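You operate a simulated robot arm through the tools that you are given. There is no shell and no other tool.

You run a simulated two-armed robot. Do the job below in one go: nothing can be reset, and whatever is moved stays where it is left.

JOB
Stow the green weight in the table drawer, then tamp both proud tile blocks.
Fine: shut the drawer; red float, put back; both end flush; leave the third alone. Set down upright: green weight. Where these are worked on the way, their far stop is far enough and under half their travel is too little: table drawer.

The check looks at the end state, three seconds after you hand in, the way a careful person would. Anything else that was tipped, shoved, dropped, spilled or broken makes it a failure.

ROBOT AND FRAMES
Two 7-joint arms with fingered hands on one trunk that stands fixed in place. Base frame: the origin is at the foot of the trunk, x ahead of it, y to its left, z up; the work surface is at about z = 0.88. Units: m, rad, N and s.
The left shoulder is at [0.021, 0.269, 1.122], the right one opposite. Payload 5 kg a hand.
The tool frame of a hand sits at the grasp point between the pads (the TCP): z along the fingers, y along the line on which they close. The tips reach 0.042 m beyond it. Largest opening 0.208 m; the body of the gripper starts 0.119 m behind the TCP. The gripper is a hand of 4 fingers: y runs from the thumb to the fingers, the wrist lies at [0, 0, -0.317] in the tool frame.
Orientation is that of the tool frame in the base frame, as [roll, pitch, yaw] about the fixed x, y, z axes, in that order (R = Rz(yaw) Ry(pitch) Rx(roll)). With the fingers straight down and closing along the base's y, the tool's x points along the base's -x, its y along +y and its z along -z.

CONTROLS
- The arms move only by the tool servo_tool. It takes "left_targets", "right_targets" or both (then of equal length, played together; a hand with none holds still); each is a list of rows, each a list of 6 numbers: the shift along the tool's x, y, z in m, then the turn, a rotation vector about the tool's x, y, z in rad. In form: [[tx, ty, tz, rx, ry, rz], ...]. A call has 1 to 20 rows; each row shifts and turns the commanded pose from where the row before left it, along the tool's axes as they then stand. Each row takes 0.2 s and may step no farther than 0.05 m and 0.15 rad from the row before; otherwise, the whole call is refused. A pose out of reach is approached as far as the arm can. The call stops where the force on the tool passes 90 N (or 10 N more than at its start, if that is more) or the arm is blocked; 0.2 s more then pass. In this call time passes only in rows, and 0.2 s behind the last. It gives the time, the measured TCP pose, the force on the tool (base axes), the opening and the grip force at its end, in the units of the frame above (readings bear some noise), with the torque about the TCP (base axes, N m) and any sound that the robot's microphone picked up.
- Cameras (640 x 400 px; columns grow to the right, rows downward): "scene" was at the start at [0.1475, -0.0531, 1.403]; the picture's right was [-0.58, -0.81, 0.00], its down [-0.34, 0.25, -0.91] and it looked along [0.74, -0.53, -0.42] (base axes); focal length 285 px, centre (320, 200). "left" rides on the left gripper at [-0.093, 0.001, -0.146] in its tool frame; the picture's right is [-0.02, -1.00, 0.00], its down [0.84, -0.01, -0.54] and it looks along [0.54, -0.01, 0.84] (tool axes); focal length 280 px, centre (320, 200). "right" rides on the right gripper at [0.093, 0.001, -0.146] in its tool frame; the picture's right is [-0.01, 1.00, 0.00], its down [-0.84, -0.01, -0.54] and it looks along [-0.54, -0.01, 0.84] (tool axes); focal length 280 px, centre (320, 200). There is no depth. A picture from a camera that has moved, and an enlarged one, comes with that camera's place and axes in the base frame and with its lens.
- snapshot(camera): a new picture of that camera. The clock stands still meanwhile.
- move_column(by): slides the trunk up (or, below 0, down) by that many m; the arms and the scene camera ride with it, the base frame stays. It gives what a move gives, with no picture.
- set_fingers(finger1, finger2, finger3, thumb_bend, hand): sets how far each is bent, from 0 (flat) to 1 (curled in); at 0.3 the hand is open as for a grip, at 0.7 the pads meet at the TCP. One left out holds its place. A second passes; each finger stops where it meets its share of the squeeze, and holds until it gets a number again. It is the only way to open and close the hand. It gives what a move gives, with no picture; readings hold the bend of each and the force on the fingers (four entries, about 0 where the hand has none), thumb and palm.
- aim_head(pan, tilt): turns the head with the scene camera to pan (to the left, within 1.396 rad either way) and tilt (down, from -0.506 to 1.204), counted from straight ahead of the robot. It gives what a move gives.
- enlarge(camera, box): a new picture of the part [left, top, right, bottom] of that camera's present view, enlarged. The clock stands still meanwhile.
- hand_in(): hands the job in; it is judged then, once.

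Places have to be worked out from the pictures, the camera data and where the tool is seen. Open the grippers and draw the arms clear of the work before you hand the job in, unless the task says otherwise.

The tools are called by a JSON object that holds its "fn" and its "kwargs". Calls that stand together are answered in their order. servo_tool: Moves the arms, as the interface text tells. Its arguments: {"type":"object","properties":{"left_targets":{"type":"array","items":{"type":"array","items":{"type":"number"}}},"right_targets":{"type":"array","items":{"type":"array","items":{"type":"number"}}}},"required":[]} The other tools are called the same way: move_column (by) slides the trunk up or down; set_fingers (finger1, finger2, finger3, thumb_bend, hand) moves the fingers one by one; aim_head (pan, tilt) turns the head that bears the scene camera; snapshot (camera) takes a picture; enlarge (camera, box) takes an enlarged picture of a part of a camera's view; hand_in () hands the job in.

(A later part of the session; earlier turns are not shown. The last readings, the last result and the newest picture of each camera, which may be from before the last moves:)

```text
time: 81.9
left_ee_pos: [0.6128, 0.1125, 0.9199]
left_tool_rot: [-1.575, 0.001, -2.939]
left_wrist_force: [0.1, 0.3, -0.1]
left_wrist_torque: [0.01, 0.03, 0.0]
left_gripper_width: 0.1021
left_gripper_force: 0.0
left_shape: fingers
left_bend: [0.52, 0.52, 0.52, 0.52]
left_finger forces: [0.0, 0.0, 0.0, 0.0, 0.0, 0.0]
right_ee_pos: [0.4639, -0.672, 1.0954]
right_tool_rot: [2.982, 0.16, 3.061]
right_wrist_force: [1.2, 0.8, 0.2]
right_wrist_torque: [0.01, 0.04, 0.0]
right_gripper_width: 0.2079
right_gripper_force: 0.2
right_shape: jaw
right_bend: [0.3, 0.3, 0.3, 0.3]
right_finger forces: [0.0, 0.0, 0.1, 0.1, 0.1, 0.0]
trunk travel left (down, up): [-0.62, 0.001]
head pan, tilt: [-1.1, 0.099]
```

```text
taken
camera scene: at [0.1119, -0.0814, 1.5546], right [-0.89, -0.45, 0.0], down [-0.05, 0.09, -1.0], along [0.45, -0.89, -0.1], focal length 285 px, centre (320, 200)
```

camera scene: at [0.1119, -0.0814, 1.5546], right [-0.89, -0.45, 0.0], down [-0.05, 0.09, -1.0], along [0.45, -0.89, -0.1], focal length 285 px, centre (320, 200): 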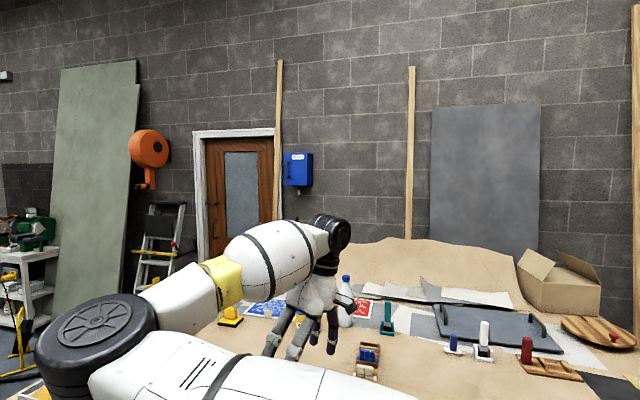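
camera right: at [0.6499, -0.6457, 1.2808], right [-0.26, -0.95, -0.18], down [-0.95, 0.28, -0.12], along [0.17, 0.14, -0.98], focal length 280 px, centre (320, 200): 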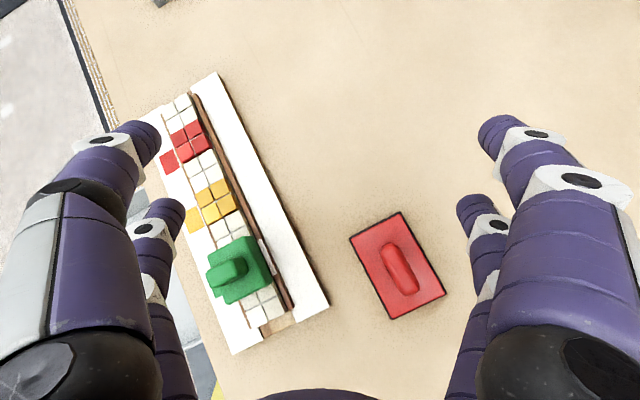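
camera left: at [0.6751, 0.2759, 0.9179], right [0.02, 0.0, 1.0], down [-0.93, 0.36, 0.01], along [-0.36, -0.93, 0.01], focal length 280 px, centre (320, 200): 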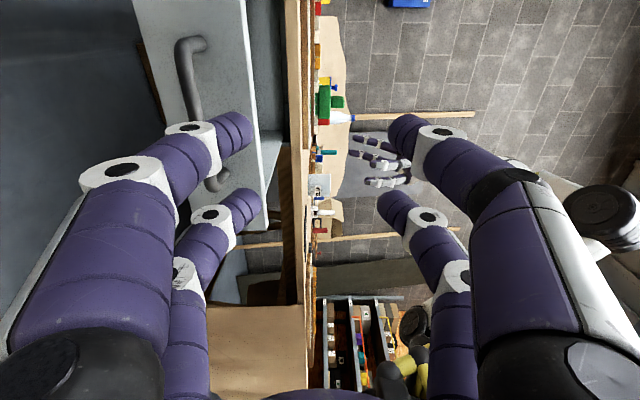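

The arm is back near its starting posture. A useful finding is that the right hand reaches the board fine when tilted inward about 30°, and the left arm can reach the weight when tilted. Before planning the grasps I'll check how the digits are laid out by bending individual fingers of the right hand.

{"fn": "set_fingers", "kwargs": {"hand": "right", "finger1": 0.6}}

{"fn": "snapshot", "kwargs": {"camera": "right"}}

{"fn": "set_fingers", "kwargs": {"hand": "right", "finger2": 0.6, "finger1": 0.3}}

{"fn": "snapshot", "kwargs": {"camera": "right"}}

{"fn": "set_fingers", "kwargs": {"hand": "right", "finger3": 0.6, "finger2": 0.3}}

{"fn": "snapshot", "kwargs": {"camera": "right"}}

```text
time: 82.9
left_ee_pos: [0.6121, 0.1116, 0.9202]
left_tool_rot: [-1.573, 0.001, -2.939]
left_wrist_force: [-0.5, 0.6, 0.5]
left_wrist_torque: [-0.03, 0.0, 0.0]
left_gripper_width: 0.1021
left_gripper_force: 0.1
left_shape: fingers
left_bend: [0.52, 0.52, 0.52, 0.52]
left_finger forces: [0.0, 0.0, 0.1, 0.0, 0.1, 0.0]
right_ee_pos: [0.4642, -0.6742, 1.0938]
right_tool_rot: [2.984, 0.162, 3.059]
right_wrist_force: [-0.6, 0.1, -0.8]
right_wrist_torque: [0.0, 0.0, -0.02]
right_gripper_width: 0.14
right_gripper_force: 0.0
right_shape: fingers
right_bend: [0.6, 0.3, 0.3, 0.3]
right_finger forces: [0.1, 0.1, 0.1, 0.0, 0.0, 0.1]
trunk travel left (down, up): [-0.62, 0.001]
head pan, tilt: [-1.1, 0.099]
```

```text
taken
camera right: at [0.3468, -0.6856, 1.223], right [0.07, 0.98, 0.16], down [0.74, -0.16, 0.66], along [0.67, 0.07, -0.74], focal length 280 px, centre (320, 200)
```

right: 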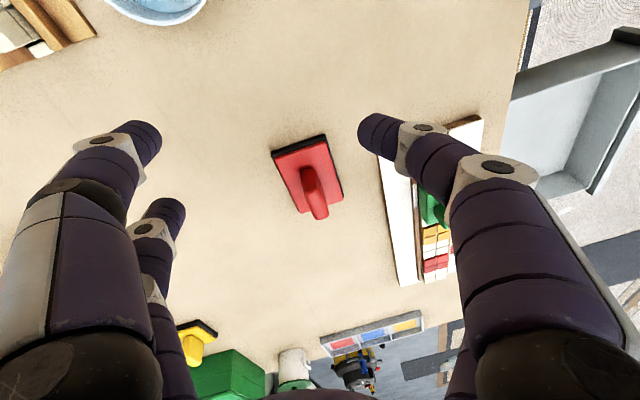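

```text
time: 83.9
left_ee_pos: [0.6133, 0.113, 0.9201]
left_tool_rot: [-1.572, -0.001, -2.94]
left_wrist_force: [-0.5, 0.0, -0.2]
left_wrist_torque: [-0.02, 0.01, -0.03]
left_gripper_width: 0.1021
left_gripper_force: 0.1
left_shape: fingers
left_bend: [0.52, 0.52, 0.52, 0.52]
left_finger forces: [0.1, 0.0, 0.1, 0.0, 0.1, 0.1]
right_ee_pos: [0.464, -0.6738, 1.0941]
right_tool_rot: [2.983, 0.162, 3.059]
right_wrist_force: [0.0, -0.6, 0.4]
right_wrist_torque: [-0.01, 0.01, 0.0]
right_gripper_width: 0.2182
right_gripper_force: 0.2
right_shape: fingers
right_bend: [0.3, 0.6, 0.3, 0.3]
right_finger forces: [0.0, 0.0, 0.0, 0.0, 0.0, 0.0]
trunk travel left (down, up): [-0.62, 0.001]
head pan, tilt: [-1.1, 0.099]
```

```text
taken
camera right: at [0.3468, -0.6855, 1.223], right [0.07, 0.98, 0.16], down [0.74, -0.16, 0.66], along [0.67, 0.07, -0.74], focal length 280 px, centre (320, 200)
```

right: 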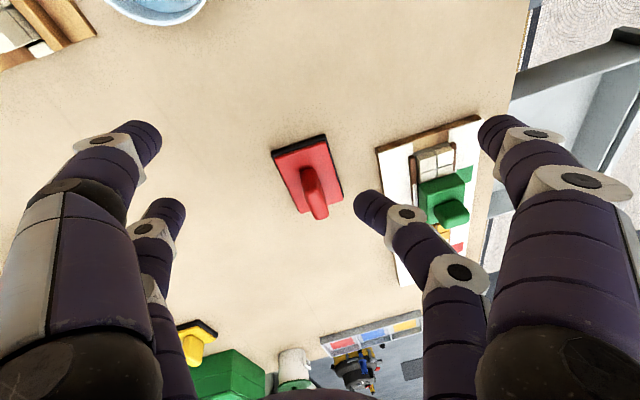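

```text
time: 84.9
left_ee_pos: [0.6125, 0.1128, 0.9202]
left_tool_rot: [-1.573, -0.002, -2.938]
left_wrist_force: [0.7, 0.3, -0.1]
left_wrist_torque: [0.0, -0.04, -0.01]
left_gripper_width: 0.102
left_gripper_force: 0.1
left_shape: fingers
left_bend: [0.52, 0.52, 0.52, 0.52]
left_finger forces: [0.0, 0.0, 0.0, 0.0, 0.1, 0.0]
right_ee_pos: [0.4649, -0.6726, 1.0949]
right_tool_rot: [2.984, 0.162, 3.059]
right_wrist_force: [-0.6, 0.6, 0.3]
right_wrist_torque: [0.01, -0.02, -0.03]
right_gripper_width: 0.2183
right_gripper_force: 0.1
right_shape: fingers
right_bend: [0.3, 0.3, 0.6, 0.3]
right_finger forces: [0.0, 0.1, 0.1, 0.1, 0.1, 0.0]
trunk travel left (down, up): [-0.62, 0.001]
head pan, tilt: [-1.1, 0.099]
```

```text
taken
camera right: at [0.3468, -0.6855, 1.223], right [0.07, 0.98, 0.16], down [0.74, -0.16, 0.66], along [0.67, 0.07, -0.74], focal length 280 px, centre (320, 200)
```

right: 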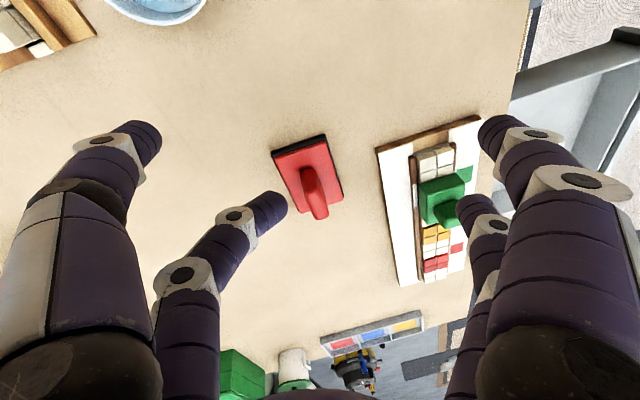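

On the right hand, finger 1 opposes the thumb on the camera side, and finger 2 opposes finger 3 on the far side. I'll reset the right hand and check the same on the left, which I plan to use for the weight.

{"fn": "set_fingers", "kwargs": {"hand": "right", "finger3": 0.3}}

{"fn": "set_fingers", "kwargs": {"hand": "left", "finger1": 0.3}}

{"fn": "snapshot", "kwargs": {"camera": "left"}}

{"fn": "set_fingers", "kwargs": {"hand": "left", "finger3": 0.3}}

{"fn": "snapshot", "kwargs": {"camera": "left"}}

```text
time: 85.9
left_ee_pos: [0.6108, 0.1118, 0.9204]
left_tool_rot: [-1.573, -0.001, -2.938]
left_wrist_force: [0.3, 0.9, 1.6]
left_wrist_torque: [0.0, -0.01, 0.04]
left_gripper_width: 0.1022
left_gripper_force: 0.0
left_shape: fingers
left_bend: [0.52, 0.52, 0.52, 0.52]
left_finger forces: [0.0, 0.0, 0.0, 0.0, 0.0, 0.0]
right_ee_pos: [0.4656, -0.6731, 1.0956]
right_tool_rot: [2.984, 0.159, 3.06]
right_wrist_force: [0.0, 0.7, -0.3]
right_wrist_torque: [-0.01, 0.0, -0.02]
right_gripper_width: 0.2182
right_gripper_force: 0.1
right_shape: fingers
right_bend: [0.3, 0.3, 0.3, 0.3]
right_finger forces: [0.0, 0.1, 0.0, 0.0, 0.0, 0.0]
trunk travel left (down, up): [-0.62, 0.001]
head pan, tilt: [-1.1, 0.099]
```

```text
time: 86.9
left_ee_pos: [0.6121, 0.1132, 0.9202]
left_tool_rot: [-1.574, 0.001, -2.937]
left_wrist_force: [0.7, -0.6, 0.5]
left_wrist_torque: [0.01, -0.02, 0.02]
left_gripper_width: 0.1603
left_gripper_force: 0.1
left_shape: fingers
left_bend: [0.3, 0.52, 0.52, 0.52]
left_finger forces: [0.1, 0.0, 0.0, 0.0, 0.0, 0.0]
right_ee_pos: [0.4646, -0.6735, 1.0954]
right_tool_rot: [2.982, 0.161, 3.059]
right_wrist_force: [-0.5, -0.4, 0.1]
right_wrist_torque: [-0.03, 0.01, 0.0]
right_gripper_width: 0.2181
right_gripper_force: 0.0
right_shape: fingers
right_bend: [0.3, 0.3, 0.3, 0.3]
right_finger forces: [0.0, 0.0, 0.0, 0.0, 0.1, 0.1]
trunk travel left (down, up): [-0.62, 0.001]
head pan, tilt: [-1.1, 0.099]
```

```text
taken
camera left: at [0.6748, 0.2755, 0.9183], right [0.02, 0.0, 1.0], down [-0.93, 0.36, 0.01], along [-0.36, -0.93, 0.01], focal length 280 px, centre (320, 200)
```

left: 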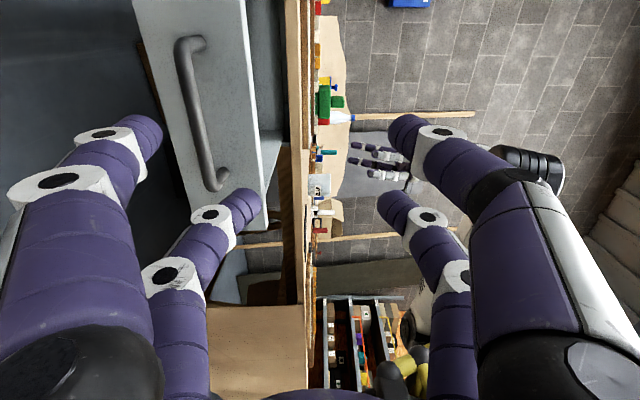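

```text
time: 87.9
left_ee_pos: [0.6115, 0.1133, 0.9198]
left_tool_rot: [-1.572, 0.0, -2.939]
left_wrist_force: [-0.5, 0.5, 0.8]
left_wrist_torque: [0.02, 0.0, 0.04]
left_gripper_width: 0.1604
left_gripper_force: 0.1
left_shape: fingers
left_bend: [0.3, 0.52, 0.3, 0.52]
left_finger forces: [0.0, 0.1, 0.1, 0.1, 0.1, 0.0]
right_ee_pos: [0.4644, -0.673, 1.0953]
right_tool_rot: [2.982, 0.16, 3.059]
right_wrist_force: [-0.2, -0.1, -0.3]
right_wrist_torque: [0.0, 0.02, 0.03]
right_gripper_width: 0.2183
right_gripper_force: 0.0
right_shape: fingers
right_bend: [0.3, 0.3, 0.3, 0.3]
right_finger forces: [0.1, 0.1, 0.0, 0.0, 0.0, 0.0]
trunk travel left (down, up): [-0.62, 0.001]
head pan, tilt: [-1.1, 0.099]
```

```text
taken
camera left: at [0.6748, 0.2755, 0.9183], right [0.02, 0.0, 1.0], down [-0.93, 0.36, 0.01], along [-0.36, -0.93, 0.01], focal length 280 px, centre (320, 200)
```

left: 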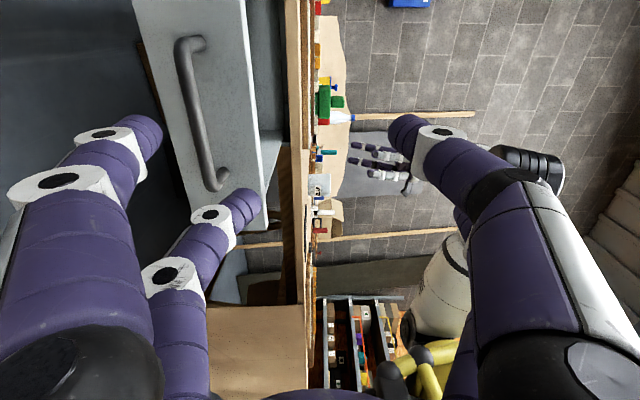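

On the left hand, finger 2 and finger 3 form the far opposing pair, which I'll use to pinch the knob. First I'll move the right arm well outboard so its elbow clears the left arm's path.

{"fn": "servo_tool", "kwargs": {"right_targets": [[0.009, -0.0375, -0.0229, 0, 0, 0], [0.009, -0.0375, -0.0229, 0, 0, 0], [0.009, -0.0375, -0.0229, 0, 0, 0], [0.009, -0.0375, -0.0229, 0, 0, 0], [0.009, -0.0375, -0.0229, 0, 0, 0], [0.009, -0.0375, -0.0229, 0, 0, 0], [0.009, -0.0375, -0.0229, 0, 0, 0]]}}

{"fn": "set_fingers", "kwargs": {"hand": "left", "finger1": 0.3, "finger2": 0.5, "finger3": 0.5, "thumb_bend": 0.3}}

{"fn": "aim_head", "kwargs": {"pan": -0.5, "tilt": 0.65}}

{"fn": "snapshot", "kwargs": {"camera": "scene"}}

```text
time: 89.5
left_ee_pos: [0.6113, 0.1119, 0.9211]
left_tool_rot: [-1.572, 0.001, -2.941]
left_wrist_force: [-1.1, 0.3, -0.2]
left_wrist_torque: [0.05, 0.03, 0.09]
left_gripper_width: 0.1603
left_gripper_force: 0.0
left_shape: fingers
left_bend: [0.3, 0.52, 0.3, 0.52]
left_finger forces: [0.0, 0.1, 0.1, 0.0, 0.0, 0.1]
right_ee_pos: [0.3585, -0.9528, 1.1991]
right_tool_rot: [2.98, 0.16, 3.06]
right_wrist_force: [-0.9, -0.4, -0.7]
right_wrist_torque: [0.14, -0.09, 0.02]
right_gripper_width: 0.2183
right_gripper_force: 0.0
right_shape: fingers
right_bend: [0.3, 0.3, 0.3, 0.3]
right_finger forces: [0.1, 0.0, 0.0, 0.1, 0.0, 0.1]
trunk travel left (down, up): [-0.62, 0.001]
head pan, tilt: [-1.1, 0.099]
```

```text
time: 90.5
left_ee_pos: [0.6119, 0.1129, 0.9193]
left_tool_rot: [-1.573, 0.001, -2.939]
left_wrist_force: [0.0, 1.1, 0.7]
left_wrist_torque: [0.02, -0.01, 0.03]
left_gripper_width: 0.2182
left_gripper_force: 0.1
left_shape: fingers
left_bend: [0.3, 0.5, 0.5, 0.3]
left_finger forces: [0.1, 0.0, 0.0, 0.0, 0.0, 0.1]
right_ee_pos: [0.3603, -0.9507, 1.1994]
right_tool_rot: [2.982, 0.161, 3.06]
right_wrist_force: [0.5, -0.2, 0.2]
right_wrist_torque: [0.0, 0.01, -0.03]
right_gripper_width: 0.2182
right_gripper_force: 0.1
right_shape: fingers
right_bend: [0.3, 0.3, 0.3, 0.3]
right_finger forces: [0.0, 0.0, 0.0, 0.0, 0.0, 0.0]
trunk travel left (down, up): [-0.62, 0.001]
head pan, tilt: [-1.1, 0.099]
```

```text
time: 91.5
left_ee_pos: [0.6108, 0.1129, 0.9202]
left_tool_rot: [-1.573, 0.0, -2.94]
left_wrist_force: [0.3, -0.3, -0.5]
left_wrist_torque: [-0.02, 0.01, 0.0]
left_gripper_width: 0.218
left_gripper_force: 0.0
left_shape: fingers
left_bend: [0.3, 0.5, 0.5, 0.3]
left_finger forces: [0.0, 0.0, 0.0, 0.0, 0.0, 0.0]
right_ee_pos: [0.3597, -0.9503, 1.1997]
right_tool_rot: [2.984, 0.158, 3.059]
right_wrist_force: [0.4, -0.2, 0.5]
right_wrist_torque: [0.02, 0.0, 0.04]
right_gripper_width: 0.2183
right_gripper_force: 0.1
right_shape: fingers
right_bend: [0.3, 0.3, 0.3, 0.3]
right_finger forces: [0.0, 0.0, 0.0, 0.1, 0.0, 0.0]
trunk travel left (down, up): [-0.62, 0.001]
head pan, tilt: [-0.499, 0.649]
```

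```text
taken
camera scene: at [0.1463, -0.0411, 1.5043], right [-0.48, -0.88, 0.0], down [-0.53, 0.29, -0.8], along [0.7, -0.38, -0.6], focal length 285 px, centre (320, 200)
```

scene: 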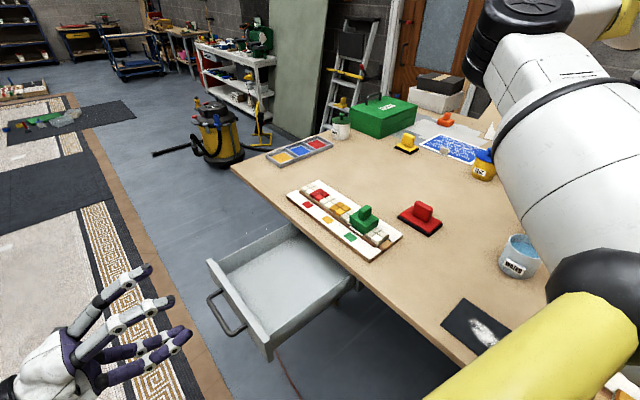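

Now the head sees the whole work area. I'll take enlarged views of the weight and board, the float, and the drawer to measure them.

{"fn": "enlarge", "kwargs": {"camera": "scene", "box": [330, 180, 450, 260]}}

{"fn": "enlarge", "kwargs": {"camera": "scene", "box": [190, 210, 390, 365]}}

{"fn": "enlarge", "kwargs": {"camera": "scene", "box": [275, 165, 405, 265]}}

```text
5.00 times, centred on (390, 220) of scene
camera zoom: at [0.1463, -0.0411, 1.5043], right [-0.48, -0.88, 0.0], down [-0.53, 0.29, -0.8], along [0.7, -0.38, -0.6], focal length 1426 px, centre (-30, 100)
```

zoom: 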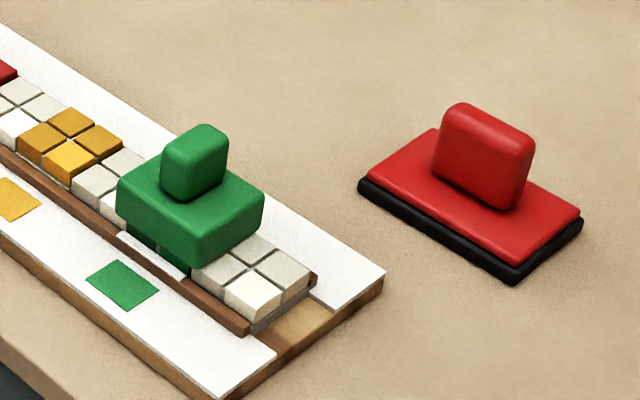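

```text
2.58 times, centred on (290, 288) of scene
camera zoom: at [0.1463, -0.0411, 1.5043], right [-0.48, -0.88, 0.0], down [-0.53, 0.29, -0.8], along [0.7, -0.38, -0.6], focal length 736 px, centre (397, -26)
```

zoom: 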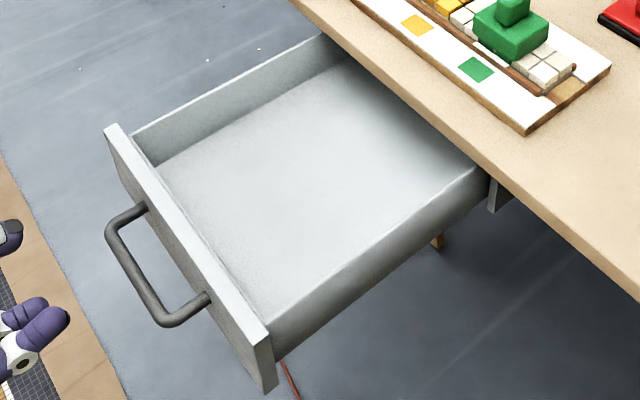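

```text
4.00 times, centred on (340, 215) of scene
camera zoom: at [0.1463, -0.0411, 1.5043], right [-0.48, -0.88, 0.0], down [-0.53, 0.29, -0.8], along [0.7, -0.38, -0.6], focal length 1140 px, centre (240, 140)
```

zoom: 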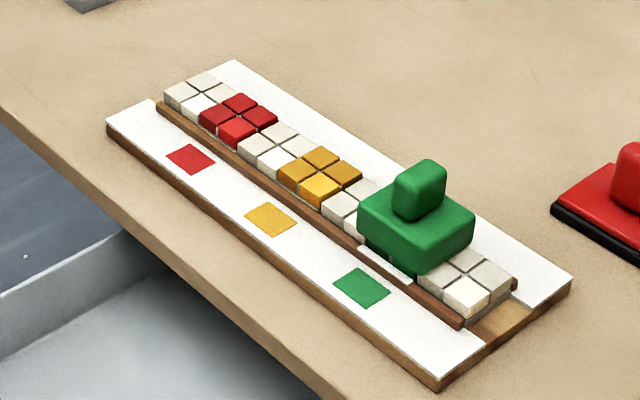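

The weight is centred at about (0.651, -0.466) with a 0.064 m base; the float is centred at (0.603, -0.658), aligned with the bench and 0.105 × 0.076 m. I'll roll the left hand 90° so it closes along the bench edge, then tilt it 40° downward.

{"fn": "servo_tool", "kwargs": {"left_targets": [[0, 0, -0.01, 0, 0, 0.1428], [0, 0, -0.01, 0, 0, 0.1428], [0, 0, -0.01, 0, 0, 0.1428], [0, 0, 0, 0, 0, 0.1428], [0, 0, 0, 0, 0, 0.1428], [0, 0, 0, 0, 0, 0.1428], [0, 0, 0, 0, 0, 0.1428], [0, 0, 0, 0, 0, 0.1428], [0, 0, 0, 0, 0, 0.1428], [0, 0, 0, 0, 0, 0.1428], [0, 0, 0, 0, 0, 0.1428]]}}

{"fn": "snapshot", "kwargs": {"camera": "left"}}

```text
time: 93.9
left_ee_pos: [0.6044, 0.141, 0.9191]
left_tool_rot: [2.36, 1.57, 0.995]
left_wrist_force: [0.5, 0.5, 0.4]
left_wrist_torque: [0.01, 0.0, 0.0]
left_gripper_width: 0.2179
left_gripper_force: 0.0
left_shape: fingers
left_bend: [0.3, 0.5, 0.5, 0.3]
left_finger forces: [0.0, 0.0, 0.0, 0.1, 0.0, 0.0]
right_ee_pos: [0.3607, -0.9521, 1.1992]
right_tool_rot: [2.985, 0.16, 3.06]
right_wrist_force: [0.0, 0.4, 0.2]
right_wrist_torque: [-0.02, -0.01, -0.02]
right_gripper_width: 0.2182
right_gripper_force: 0.0
right_shape: fingers
right_bend: [0.3, 0.3, 0.3, 0.3]
right_finger forces: [0.1, 0.1, 0.0, 0.0, 0.0, 0.0]
trunk travel left (down, up): [-0.62, 0.001]
head pan, tilt: [-0.499, 0.649]
```

```text
taken
camera left: at [0.5774, 0.2856, 1.0124], right [-0.98, -0.2, 0.01], down [-0.12, 0.53, -0.84], along [0.16, -0.83, -0.54], focal length 280 px, centre (320, 200)
```

left: 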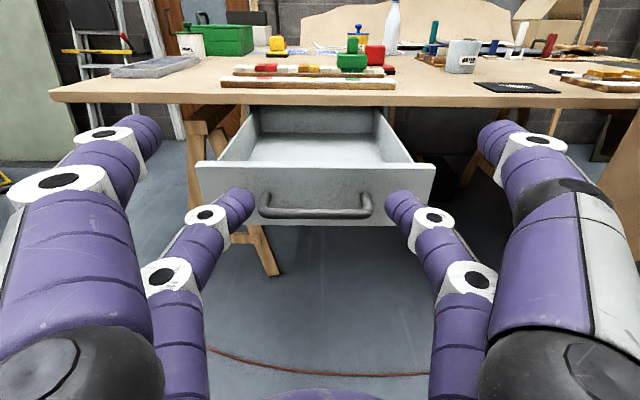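

The left camera is now upright with a low side view. I'll enlarge the tile row to compare block heights and the drawer for its dimensions.

{"fn": "enlarge", "kwargs": {"camera": "left", "box": [210, 40, 410, 100]}}

{"fn": "enlarge", "kwargs": {"camera": "left", "box": [185, 80, 445, 235]}}

```text
3.20 times, centred on (310, 70) of left
camera zoom: at [0.5774, 0.2856, 1.0124], right [-0.98, -0.2, 0.01], down [-0.12, 0.53, -0.84], along [0.16, -0.83, -0.54], focal length 897 px, centre (352, 616)
```

zoom: 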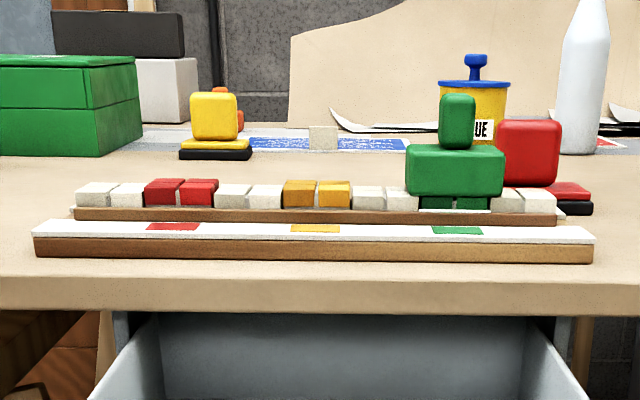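

```text
2.46 times, centred on (315, 158) of left
camera zoom: at [0.5774, 0.2856, 1.0124], right [-0.98, -0.2, 0.01], down [-0.12, 0.53, -0.84], along [0.16, -0.83, -0.54], focal length 690 px, centre (332, 305)
```

zoom: 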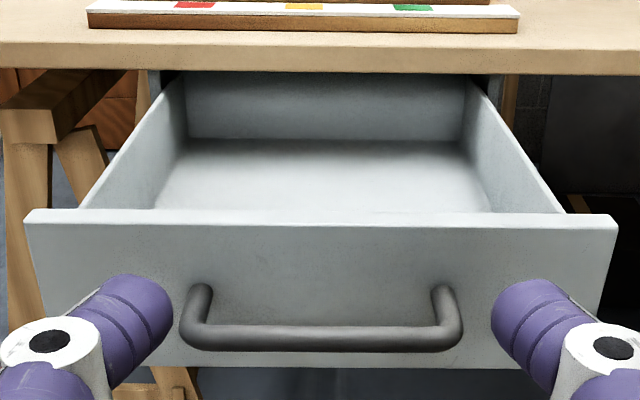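

Red and yellow stand slightly above their white neighbours and the weight rests at flush level. The front panel top is near z = 0.846 and the drawer is deep enough for the 0.062 m tall weight. I'll tilt the left hand 40° down and move it to a pre-grasp pose above and left of the weight.

{"fn": "servo_tool", "kwargs": {"left_targets": [[0, 0, 0, 0, 0.1396, 0], [0, 0, 0, 0, 0.1396, 0], [0, 0, 0, 0, 0.1396, 0], [0, 0, 0, 0, 0.1396, 0], [0, 0, 0, 0, 0.1396, 0], [-0.0381, -0.0063, 0.0246, 0, 0, 0], [-0.0381, -0.0063, 0.0246, 0, 0, 0], [-0.0381, -0.0063, 0.0246, 0, 0, 0], [-0.0381, -0.0063, 0.0246, 0, 0, 0], [-0.0381, -0.0063, 0.0246, 0, 0, 0], [-0.0381, -0.0063, 0.0246, 0, 0, 0]]}}

{"fn": "snapshot", "kwargs": {"camera": "left"}}

{"fn": "snapshot", "kwargs": {"camera": "scene"}}

```text
time: 96.3
left_ee_pos: [0.6208, -0.1243, 1.0005]
left_tool_rot: [-3.14, 0.873, 1.775]
left_wrist_force: [0.2, -0.8, 0.0]
left_wrist_torque: [-0.02, -0.01, 0.04]
left_gripper_width: 0.2184
left_gripper_force: 0.0
left_shape: fingers
left_bend: [0.3, 0.5, 0.5, 0.3]
left_finger forces: [0.1, 0.0, 0.0, 0.0, 0.0, 0.0]
right_ee_pos: [0.3598, -0.9527, 1.1987]
right_tool_rot: [2.98, 0.16, 3.059]
right_wrist_force: [-0.5, -0.5, -0.3]
right_wrist_torque: [0.16, -0.11, -0.01]
right_gripper_width: 0.2185
right_gripper_force: 0.1
right_shape: fingers
right_bend: [0.3, 0.3, 0.3, 0.3]
right_finger forces: [0.0, 0.0, 0.0, 0.0, 0.0, 0.1]
trunk travel left (down, up): [-0.62, 0.001]
head pan, tilt: [-0.499, 0.649]
```

```text
taken
camera left: at [0.6128, -0.0728, 1.1651], right [-0.98, -0.21, 0.01], down [-0.21, 0.93, -0.3], along [0.05, -0.29, -0.95], focal length 280 px, centre (320, 200)
```

left: 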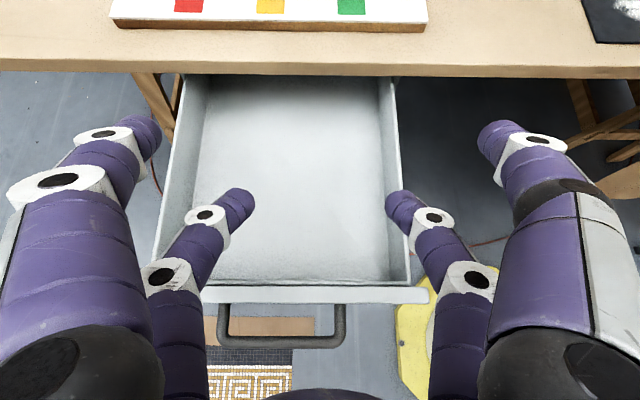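

```text
taken
camera scene: at [0.1461, -0.042, 1.5041], right [-0.48, -0.88, 0.0], down [-0.53, 0.29, -0.8], along [0.7, -0.38, -0.6], focal length 285 px, centre (320, 200)
```

scene: 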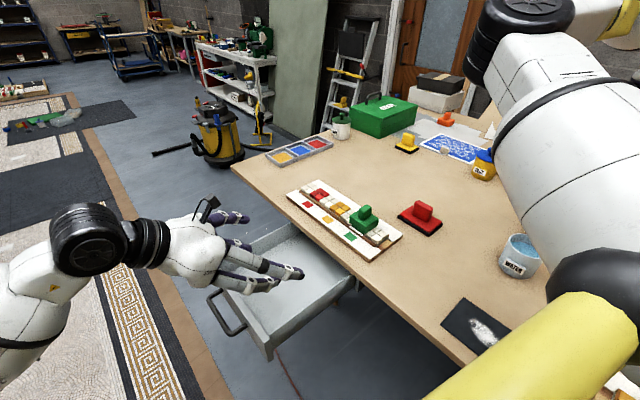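

The left arm moves smoothly and the drawer is clearly visible below it. I'll continue to the pre-grasp pose near the weight.

{"fn": "servo_tool", "kwargs": {"left_targets": [[-0.0374, -0.0066, 0.0243, 0, 0, 0], [-0.0374, -0.0066, 0.0243, 0, 0, 0], [-0.0374, -0.0066, 0.0243, 0, 0, 0], [-0.0374, -0.0066, 0.0243, 0, 0, 0], [-0.0374, -0.0066, 0.0243, 0, 0, 0], [-0.0374, -0.0066, 0.0243, 0, 0, 0]]}}

{"fn": "snapshot", "kwargs": {"camera": "left"}}

{"fn": "snapshot", "kwargs": {"camera": "scene"}}

```text
time: 97.7
left_ee_pos: [0.6331, -0.3797, 1.0802]
left_tool_rot: [-3.14, 0.872, 1.775]
left_wrist_force: [0.8, 0.0, -1.3]
left_wrist_torque: [-0.08, 0.0, 0.0]
left_gripper_width: 0.2183
left_gripper_force: 0.1
left_shape: fingers
left_bend: [0.3, 0.5, 0.5, 0.3]
left_finger forces: [0.1, 0.0, 0.0, 0.1, 0.0, 0.1]
right_ee_pos: [0.3584, -0.9521, 1.1983]
right_tool_rot: [2.981, 0.16, 3.057]
right_wrist_force: [-0.7, -0.9, -0.5]
right_wrist_torque: [0.1, -0.2, 0.0]
right_gripper_width: 0.2185
right_gripper_force: 0.1
right_shape: fingers
right_bend: [0.3, 0.3, 0.3, 0.3]
right_finger forces: [0.0, 0.1, 0.1, 0.1, 0.0, 0.0]
trunk travel left (down, up): [-0.62, 0.001]
head pan, tilt: [-0.499, 0.649]
```

```text
taken
camera left: at [0.6251, -0.3281, 1.2438], right [-0.98, -0.21, 0.01], down [-0.21, 0.93, -0.3], along [0.05, -0.29, -0.95], focal length 280 px, centre (320, 200)
```

left: 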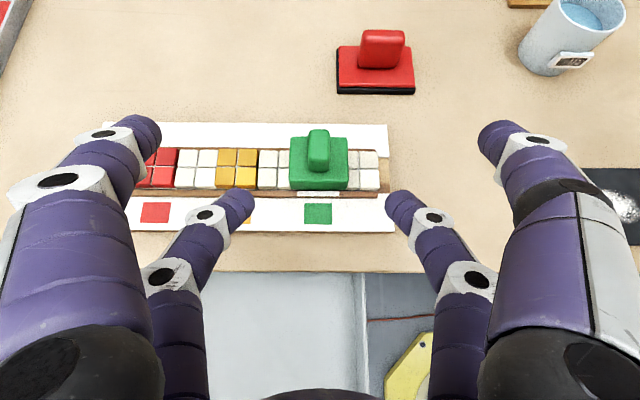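

```text
taken
camera scene: at [0.1457, -0.0419, 1.5042], right [-0.48, -0.88, 0.0], down [-0.53, 0.29, -0.8], along [0.7, -0.38, -0.6], focal length 285 px, centre (320, 200)
```

scene: 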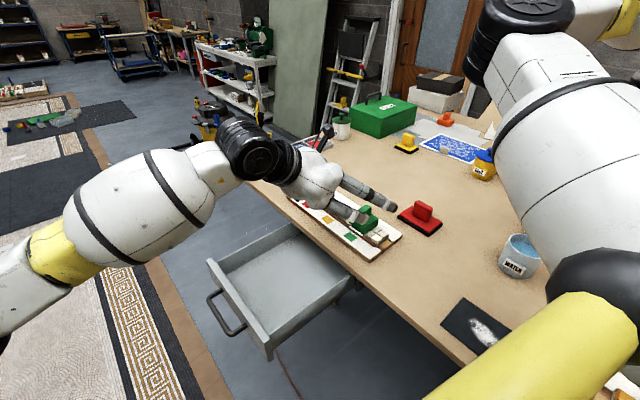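

The left hand reaches comfortably. I'll zoom on the weight from the hand camera to line up the pinch.

{"fn": "enlarge", "kwargs": {"camera": "left", "box": [240, 100, 400, 200]}}

```text
4.00 times, centred on (320, 150) of left
camera zoom: at [0.6251, -0.3281, 1.2438], right [-0.98, -0.21, 0.01], down [-0.21, 0.93, -0.3], along [0.05, -0.29, -0.95], focal length 1122 px, centre (320, 400)
```

zoom: 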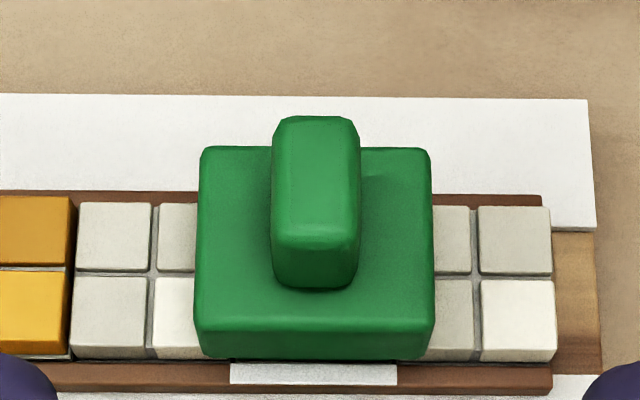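

The knob top spans about 0.023 m along the bench edge by 0.035 m across it, centred at (0.652, -0.4665). I'll advance most of the way along the tool axis and look again.

{"fn": "servo_tool", "kwargs": {"left_targets": [[-0.0005, 0.0005, 0.035, 0, 0, 0], [-0.0005, 0.0005, 0.035, 0, 0, 0]]}}

{"fn": "snapshot", "kwargs": {"camera": "left"}}

{"fn": "enlarge", "kwargs": {"camera": "scene", "box": [290, 150, 450, 270]}}

```text
time: 98.3
left_ee_pos: [0.6488, -0.4297, 1.0364]
left_tool_rot: [-3.141, 0.873, 1.777]
left_wrist_force: [0.6, 0.0, 0.4]
left_wrist_torque: [-0.07, 0.08, -0.09]
left_gripper_width: 0.2186
left_gripper_force: 0.0
left_shape: fingers
left_bend: [0.3, 0.5, 0.5, 0.3]
left_finger forces: [0.1, 0.0, 0.0, 0.0, 0.0, 0.0]
right_ee_pos: [0.3611, -0.9499, 1.1989]
right_tool_rot: [2.983, 0.162, 3.06]
right_wrist_force: [-0.4, -0.1, 0.3]
right_wrist_torque: [0.0, 0.01, -0.01]
right_gripper_width: 0.2184
right_gripper_force: 0.0
right_shape: fingers
right_bend: [0.3, 0.3, 0.3, 0.3]
right_finger forces: [0.0, 0.0, 0.0, 0.0, 0.0, 0.0]
trunk travel left (down, up): [-0.62, 0.001]
head pan, tilt: [-0.499, 0.649]
```

```text
taken
camera left: at [0.6402, -0.3787, 1.2008], right [-0.98, -0.21, 0.01], down [-0.21, 0.93, -0.3], along [0.05, -0.29, -0.95], focal length 280 px, centre (320, 200)
```

left: 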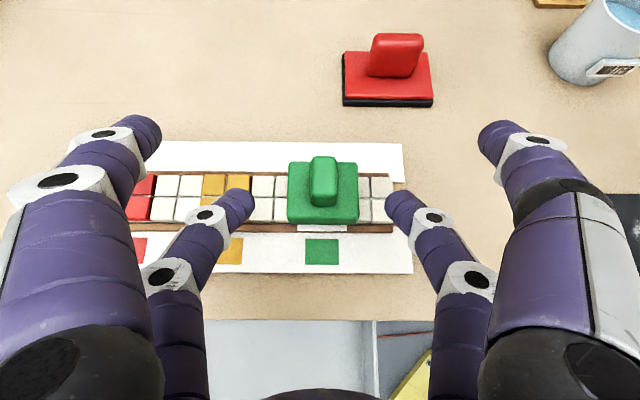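

```text
3.33 times, centred on (370, 210) of scene
camera zoom: at [0.1466, -0.0407, 1.5042], right [-0.48, -0.88, 0.0], down [-0.53, 0.29, -0.8], along [0.7, -0.38, -0.6], focal length 950 px, centre (153, 167)
```

zoom: 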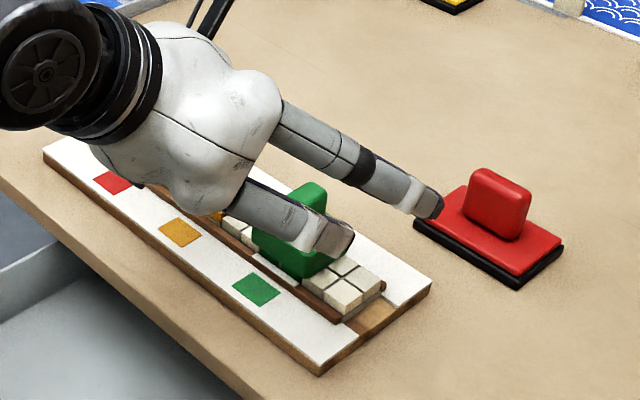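

The far pair straddles the knob nicely, with the open pair well above everything else. I'll advance the last 5.4 cm with a slight correction and check before closing.

{"fn": "servo_tool", "kwargs": {"left_targets": [[-0.002, -0.0015, 0.018, 0, 0, 0], [-0.002, -0.0015, 0.018, 0, 0, 0], [0, 0, 0.018, 0, 0, 0]]}}

{"fn": "snapshot", "kwargs": {"camera": "left"}}

{"fn": "enlarge", "kwargs": {"camera": "scene", "box": [290, 150, 450, 270]}}

```text
time: 99.1
left_ee_pos: [0.653, -0.4772, 1.0041]
left_tool_rot: [-3.14, 0.87, 1.774]
left_wrist_force: [1.1, -0.9, -0.9]
left_wrist_torque: [0.01, -0.01, -0.04]
left_gripper_width: 0.2184
left_gripper_force: 0.1
left_shape: fingers
left_bend: [0.3, 0.5, 0.5, 0.3]
left_finger forces: [0.1, 0.1, 0.0, 0.0, 0.1, 0.0]
right_ee_pos: [0.3599, -0.9524, 1.1983]
right_tool_rot: [2.981, 0.161, 3.06]
right_wrist_force: [0.9, -0.1, -0.1]
right_wrist_torque: [0.08, -0.01, 0.04]
right_gripper_width: 0.2185
right_gripper_force: 0.1
right_shape: fingers
right_bend: [0.3, 0.3, 0.3, 0.3]
right_finger forces: [0.0, 0.0, 0.1, 0.1, 0.1, 0.0]
trunk travel left (down, up): [-0.62, 0.001]
head pan, tilt: [-0.499, 0.649]
```

```text
taken
camera left: at [0.6442, -0.4254, 1.1691], right [-0.98, -0.21, 0.01], down [-0.2, 0.93, -0.3], along [0.05, -0.29, -0.95], focal length 280 px, centre (320, 200)
```

left: 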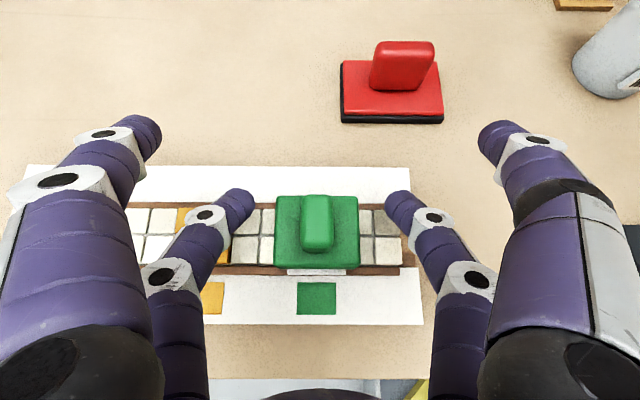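

```text
3.33 times, centred on (370, 210) of scene
camera zoom: at [0.1465, -0.0417, 1.5041], right [-0.48, -0.88, 0.0], down [-0.53, 0.29, -0.8], along [0.7, -0.38, -0.6], focal length 950 px, centre (153, 167)
```

zoom: 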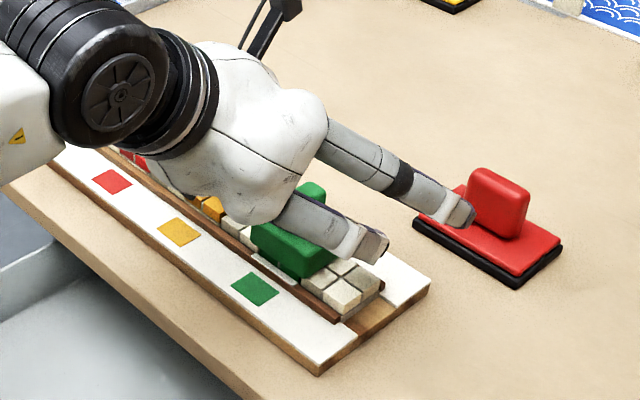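

The closing point sits about 1 cm past the knob's centre. I'll back off 1 cm along the tool axis and then close the far pair, fingers 2 and 3, in steps.

{"fn": "servo_tool", "kwargs": {"left_targets": [[0, 0, -0.01, 0, 0, 0]]}}

{"fn": "set_fingers", "kwargs": {"hand": "left", "finger2": 0.6, "finger3": 0.6}}

{"fn": "snapshot", "kwargs": {"camera": "left"}}

```text
time: 99.5
left_ee_pos: [0.6521, -0.4688, 1.0105]
left_tool_rot: [-3.137, 0.872, 1.776]
left_wrist_force: [-0.2, 0.3, 0.4]
left_wrist_torque: [0.01, -0.04, 0.02]
left_gripper_width: 0.2184
left_gripper_force: 0.0
left_shape: fingers
left_bend: [0.3, 0.5, 0.5, 0.3]
left_finger forces: [0.0, 0.0, 0.0, 0.0, 0.0, 0.0]
right_ee_pos: [0.361, -0.9521, 1.199]
right_tool_rot: [2.982, 0.161, 3.059]
right_wrist_force: [0.0, 0.4, 0.0]
right_wrist_torque: [0.0, -0.02, 0.0]
right_gripper_width: 0.2184
right_gripper_force: 0.2
right_shape: fingers
right_bend: [0.3, 0.3, 0.3, 0.3]
right_finger forces: [0.1, 0.0, 0.0, 0.0, 0.0, 0.0]
trunk travel left (down, up): [-0.62, 0.001]
head pan, tilt: [-0.499, 0.649]
```

```text
time: 100.5
left_ee_pos: [0.6519, -0.468, 1.0119]
left_tool_rot: [-3.14, 0.87, 1.774]
left_wrist_force: [0.5, -0.2, -0.5]
left_wrist_torque: [-0.01, 0.0, -0.01]
left_gripper_width: 0.2185
left_gripper_force: 0.1
left_shape: fingers
left_bend: [0.3, 0.6, 0.6, 0.3]
left_finger forces: [0.0, 0.0, 0.0, 0.0, 0.1, 0.1]
right_ee_pos: [0.3602, -0.9506, 1.1996]
right_tool_rot: [2.983, 0.159, 3.06]
right_wrist_force: [-0.3, 0.0, 0.1]
right_wrist_torque: [0.01, 0.01, 0.0]
right_gripper_width: 0.2185
right_gripper_force: 0.1
right_shape: fingers
right_bend: [0.3, 0.3, 0.3, 0.3]
right_finger forces: [0.0, 0.1, 0.0, 0.0, 0.1, 0.0]
trunk travel left (down, up): [-0.62, 0.001]
head pan, tilt: [-0.499, 0.649]
```

```text
taken
camera left: at [0.6434, -0.4169, 1.1753], right [-0.98, -0.21, 0.01], down [-0.2, 0.93, -0.3], along [0.05, -0.29, -0.95], focal length 280 px, centre (320, 200)
```

left: 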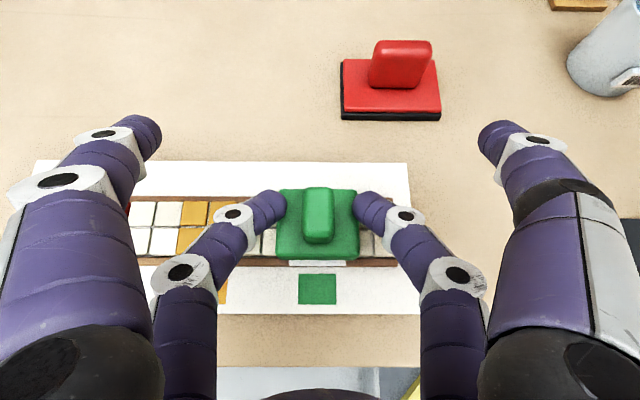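

The pads close evenly on the knob with no contact yet. I'll close further to grip.

{"fn": "set_fingers", "kwargs": {"hand": "left", "finger2": 0.72, "finger3": 0.72}}

{"fn": "snapshot", "kwargs": {"camera": "left"}}

{"fn": "enlarge", "kwargs": {"camera": "scene", "box": [290, 150, 450, 270]}}

```text
time: 101.5
left_ee_pos: [0.6524, -0.4691, 1.01]
left_tool_rot: [-3.141, 0.87, 1.775]
left_wrist_force: [0.0, -1.3, -0.4]
left_wrist_torque: [-0.02, -0.05, 0.03]
left_gripper_width: 0.2182
left_gripper_force: 9.0
left_shape: fingers
left_bend: [0.3, 0.66, 0.66, 0.3]
left_finger forces: [0.1, 9.0, 8.8, 0.1, 0.0, 0.1]
right_ee_pos: [0.3614, -0.9506, 1.1977]
right_tool_rot: [2.982, 0.161, 3.059]
right_wrist_force: [-0.8, 0.4, 0.1]
right_wrist_torque: [0.01, 0.0, 0.03]
right_gripper_width: 0.2184
right_gripper_force: 0.1
right_shape: fingers
right_bend: [0.3, 0.3, 0.3, 0.3]
right_finger forces: [0.0, 0.0, 0.0, 0.0, 0.1, 0.0]
trunk travel left (down, up): [-0.62, 0.001]
head pan, tilt: [-0.499, 0.649]
```

```text
taken
camera left: at [0.6435, -0.417, 1.1751], right [-0.98, -0.21, 0.01], down [-0.2, 0.93, -0.3], along [0.05, -0.29, -0.95], focal length 280 px, centre (320, 200)
```

left: 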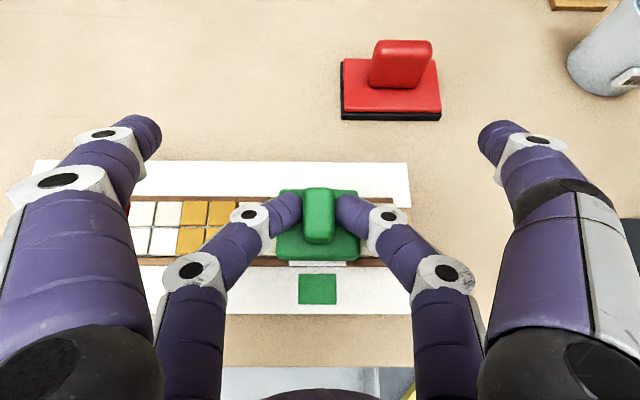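

```text
3.33 times, centred on (370, 210) of scene
camera zoom: at [0.1465, -0.0411, 1.5042], right [-0.48, -0.88, 0.0], down [-0.53, 0.29, -0.8], along [0.7, -0.38, -0.6], focal length 950 px, centre (153, 167)
```

zoom: 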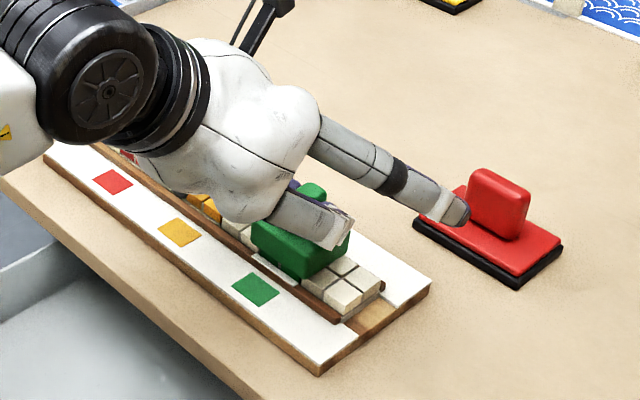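

Both digits hold the knob at about 9 N. I'll lift slowly by 3 cm and check that the weight comes along.

{"fn": "servo_tool", "kwargs": {"left_targets": [[-0.0077, 0, -0.0064, 0, 0, 0], [-0.0077, 0, -0.0064, 0, 0, 0], [-0.0077, 0, -0.0064, 0, 0, 0]]}}

{"fn": "snapshot", "kwargs": {"camera": "left"}}

{"fn": "enlarge", "kwargs": {"camera": "scene", "box": [290, 150, 450, 270]}}

```text
time: 102.3
left_ee_pos: [0.6507, -0.469, 1.0394]
left_tool_rot: [-3.14, 0.872, 1.774]
left_wrist_force: [-0.1, -0.5, -4.0]
left_wrist_torque: [0.02, 0.0, 0.0]
left_gripper_width: 0.2184
left_gripper_force: 8.1
left_shape: fingers
left_bend: [0.3, 0.66, 0.66, 0.3]
left_finger forces: [0.0, 8.5, 8.7, 0.0, 0.1, 0.1]
right_ee_pos: [0.3606, -0.9504, 1.1998]
right_tool_rot: [2.983, 0.161, 3.06]
right_wrist_force: [-0.6, -1.2, 0.2]
right_wrist_torque: [-0.01, -0.03, -0.02]
right_gripper_width: 0.2184
right_gripper_force: 0.1
right_shape: fingers
right_bend: [0.3, 0.3, 0.3, 0.3]
right_finger forces: [0.0, 0.1, 0.1, 0.0, 0.1, 0.0]
trunk travel left (down, up): [-0.62, 0.001]
head pan, tilt: [-0.499, 0.649]
```

```text
taken
camera left: at [0.642, -0.4172, 1.204], right [-0.98, -0.21, 0.01], down [-0.2, 0.93, -0.3], along [0.05, -0.29, -0.95], focal length 280 px, centre (320, 200)
```

left: 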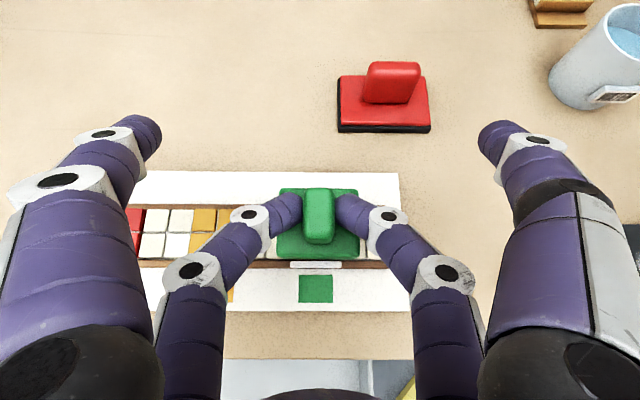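

```text
3.33 times, centred on (370, 210) of scene
camera zoom: at [0.1463, -0.0411, 1.5042], right [-0.48, -0.88, 0.0], down [-0.53, 0.29, -0.8], along [0.7, -0.38, -0.6], focal length 950 px, centre (153, 167)
```

zoom: 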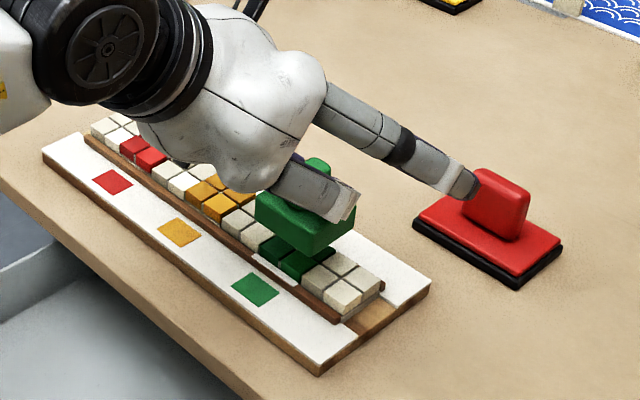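

The weight lifted cleanly (about 4 N) and the green block beneath is untouched. I'll raise a bit more and carry it over the open drawer.

{"fn": "servo_tool", "kwargs": {"left_targets": [[-0.0115, 0, -0.0096, 0, 0, 0], [-0.0115, 0, -0.0096, 0, 0, 0], [0.0167, 0.0079, -0.0181, 0, 0, 0], [0.0167, 0.0079, -0.0181, 0, 0, 0], [0.0167, 0.0079, -0.0181, 0, 0, 0], [0.0167, 0.0079, -0.0181, 0, 0, 0], [0.0167, 0.0079, -0.0181, 0, 0, 0], [0.0167, 0.0079, -0.0181, 0, 0, 0], [0.0167, 0.0079, -0.0181, 0, 0, 0], [0.0167, 0.0079, -0.0181, 0, 0, 0], [0.0167, 0.0079, -0.0181, 0, 0, 0], [0.0167, 0.0079, -0.0181, 0, 0, 0]]}}

{"fn": "snapshot", "kwargs": {"camera": "left"}}

{"fn": "snapshot", "kwargs": {"camera": "scene"}}

```text
time: 104.9
left_ee_pos: [0.678, -0.2104, 1.0569]
left_tool_rot: [-3.14, 0.874, 1.775]
left_wrist_force: [-0.3, -0.9, -5.5]
left_wrist_torque: [-0.06, -0.01, 0.02]
left_gripper_width: 0.2182
left_gripper_force: 9.1
left_shape: fingers
left_bend: [0.3, 0.66, 0.66, 0.3]
left_finger forces: [0.1, 8.5, 8.4, 0.0, 0.0, 0.1]
right_ee_pos: [0.3606, -0.9505, 1.1997]
right_tool_rot: [2.985, 0.16, 3.062]
right_wrist_force: [0.1, 1.3, 0.6]
right_wrist_torque: [-0.08, 0.09, -0.05]
right_gripper_width: 0.2182
right_gripper_force: 0.1
right_shape: fingers
right_bend: [0.3, 0.3, 0.3, 0.3]
right_finger forces: [0.0, 0.1, 0.0, 0.0, 0.1, 0.1]
trunk travel left (down, up): [-0.62, 0.001]
head pan, tilt: [-0.499, 0.649]
```

```text
taken
camera left: at [0.6693, -0.1588, 1.2217], right [-0.98, -0.21, 0.01], down [-0.2, 0.93, -0.3], along [0.05, -0.29, -0.95], focal length 280 px, centre (320, 200)
```

left: 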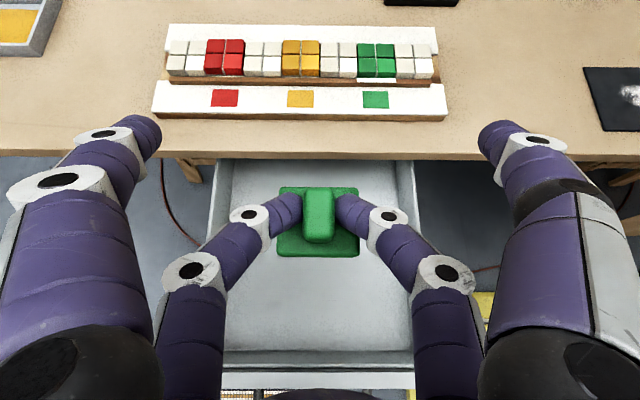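

```text
taken
camera scene: at [0.1467, -0.0399, 1.5042], right [-0.48, -0.88, 0.0], down [-0.53, 0.29, -0.8], along [0.7, -0.38, -0.6], focal length 285 px, centre (320, 200)
```

scene: 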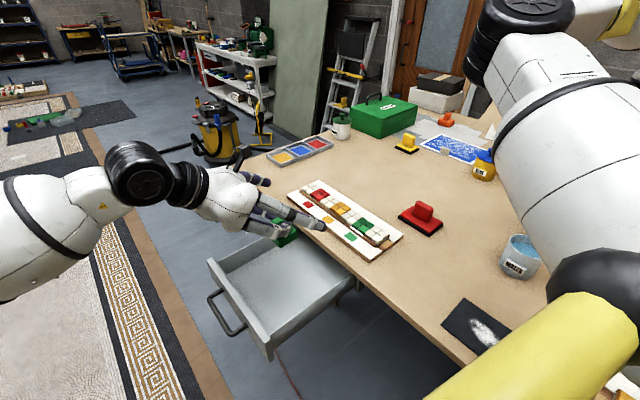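

The weight hangs centred over the drawer. I'll lower it most of the way, then go in small steps until it touches the floor.

{"fn": "servo_tool", "kwargs": {"left_targets": [[0.0215, 0, 0.018, 0, 0, 0], [0.0215, 0, 0.018, 0, 0, 0], [0.0215, 0, 0.018, 0, 0, 0], [0.0215, 0, 0.018, 0, 0, 0], [0.0215, 0, 0.018, 0, 0, 0], [0.0215, 0, 0.018, 0, 0, 0]]}}

{"fn": "snapshot", "kwargs": {"camera": "left"}}

{"fn": "snapshot", "kwargs": {"camera": "scene"}}

```text
time: 106.3
left_ee_pos: [0.6784, -0.2094, 0.8886]
left_tool_rot: [-3.14, 0.872, 1.776]
left_wrist_force: [1.3, -0.3, -4.5]
left_wrist_torque: [0.11, 0.06, -0.08]
left_gripper_width: 0.2185
left_gripper_force: 8.5
left_shape: fingers
left_bend: [0.3, 0.66, 0.66, 0.3]
left_finger forces: [0.1, 8.6, 8.4, 0.1, 0.0, 0.0]
right_ee_pos: [0.3608, -0.9515, 1.1986]
right_tool_rot: [2.983, 0.161, 3.06]
right_wrist_force: [1.9, -1.2, 1.4]
right_wrist_torque: [-0.02, 0.06, 0.01]
right_gripper_width: 0.2183
right_gripper_force: 0.1
right_shape: fingers
right_bend: [0.3, 0.3, 0.3, 0.3]
right_finger forces: [0.0, 0.1, 0.1, 0.1, 0.0, 0.0]
trunk travel left (down, up): [-0.62, 0.001]
head pan, tilt: [-0.499, 0.649]
```

```text
taken
camera left: at [0.6696, -0.1574, 1.0531], right [-0.98, -0.21, 0.01], down [-0.2, 0.93, -0.3], along [0.05, -0.29, -0.95], focal length 280 px, centre (320, 200)
```

left: 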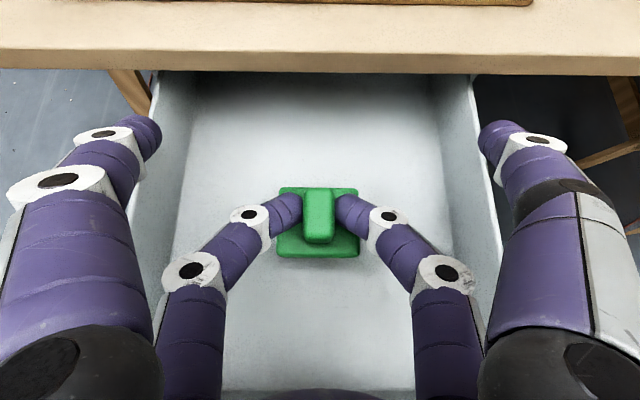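

```text
taken
camera scene: at [0.147, -0.0411, 1.5041], right [-0.48, -0.88, 0.0], down [-0.53, 0.29, -0.8], along [0.7, -0.38, -0.61], focal length 285 px, centre (320, 200)
```

scene: 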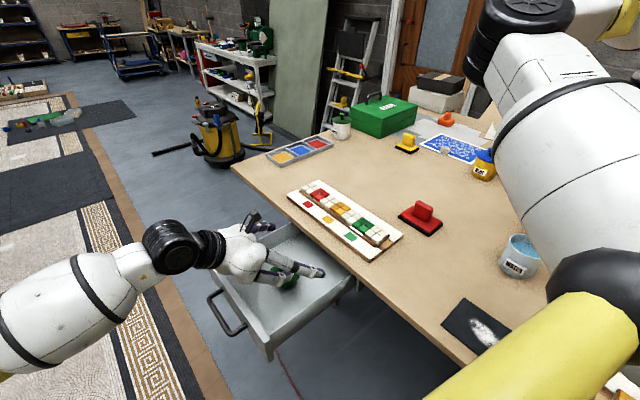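

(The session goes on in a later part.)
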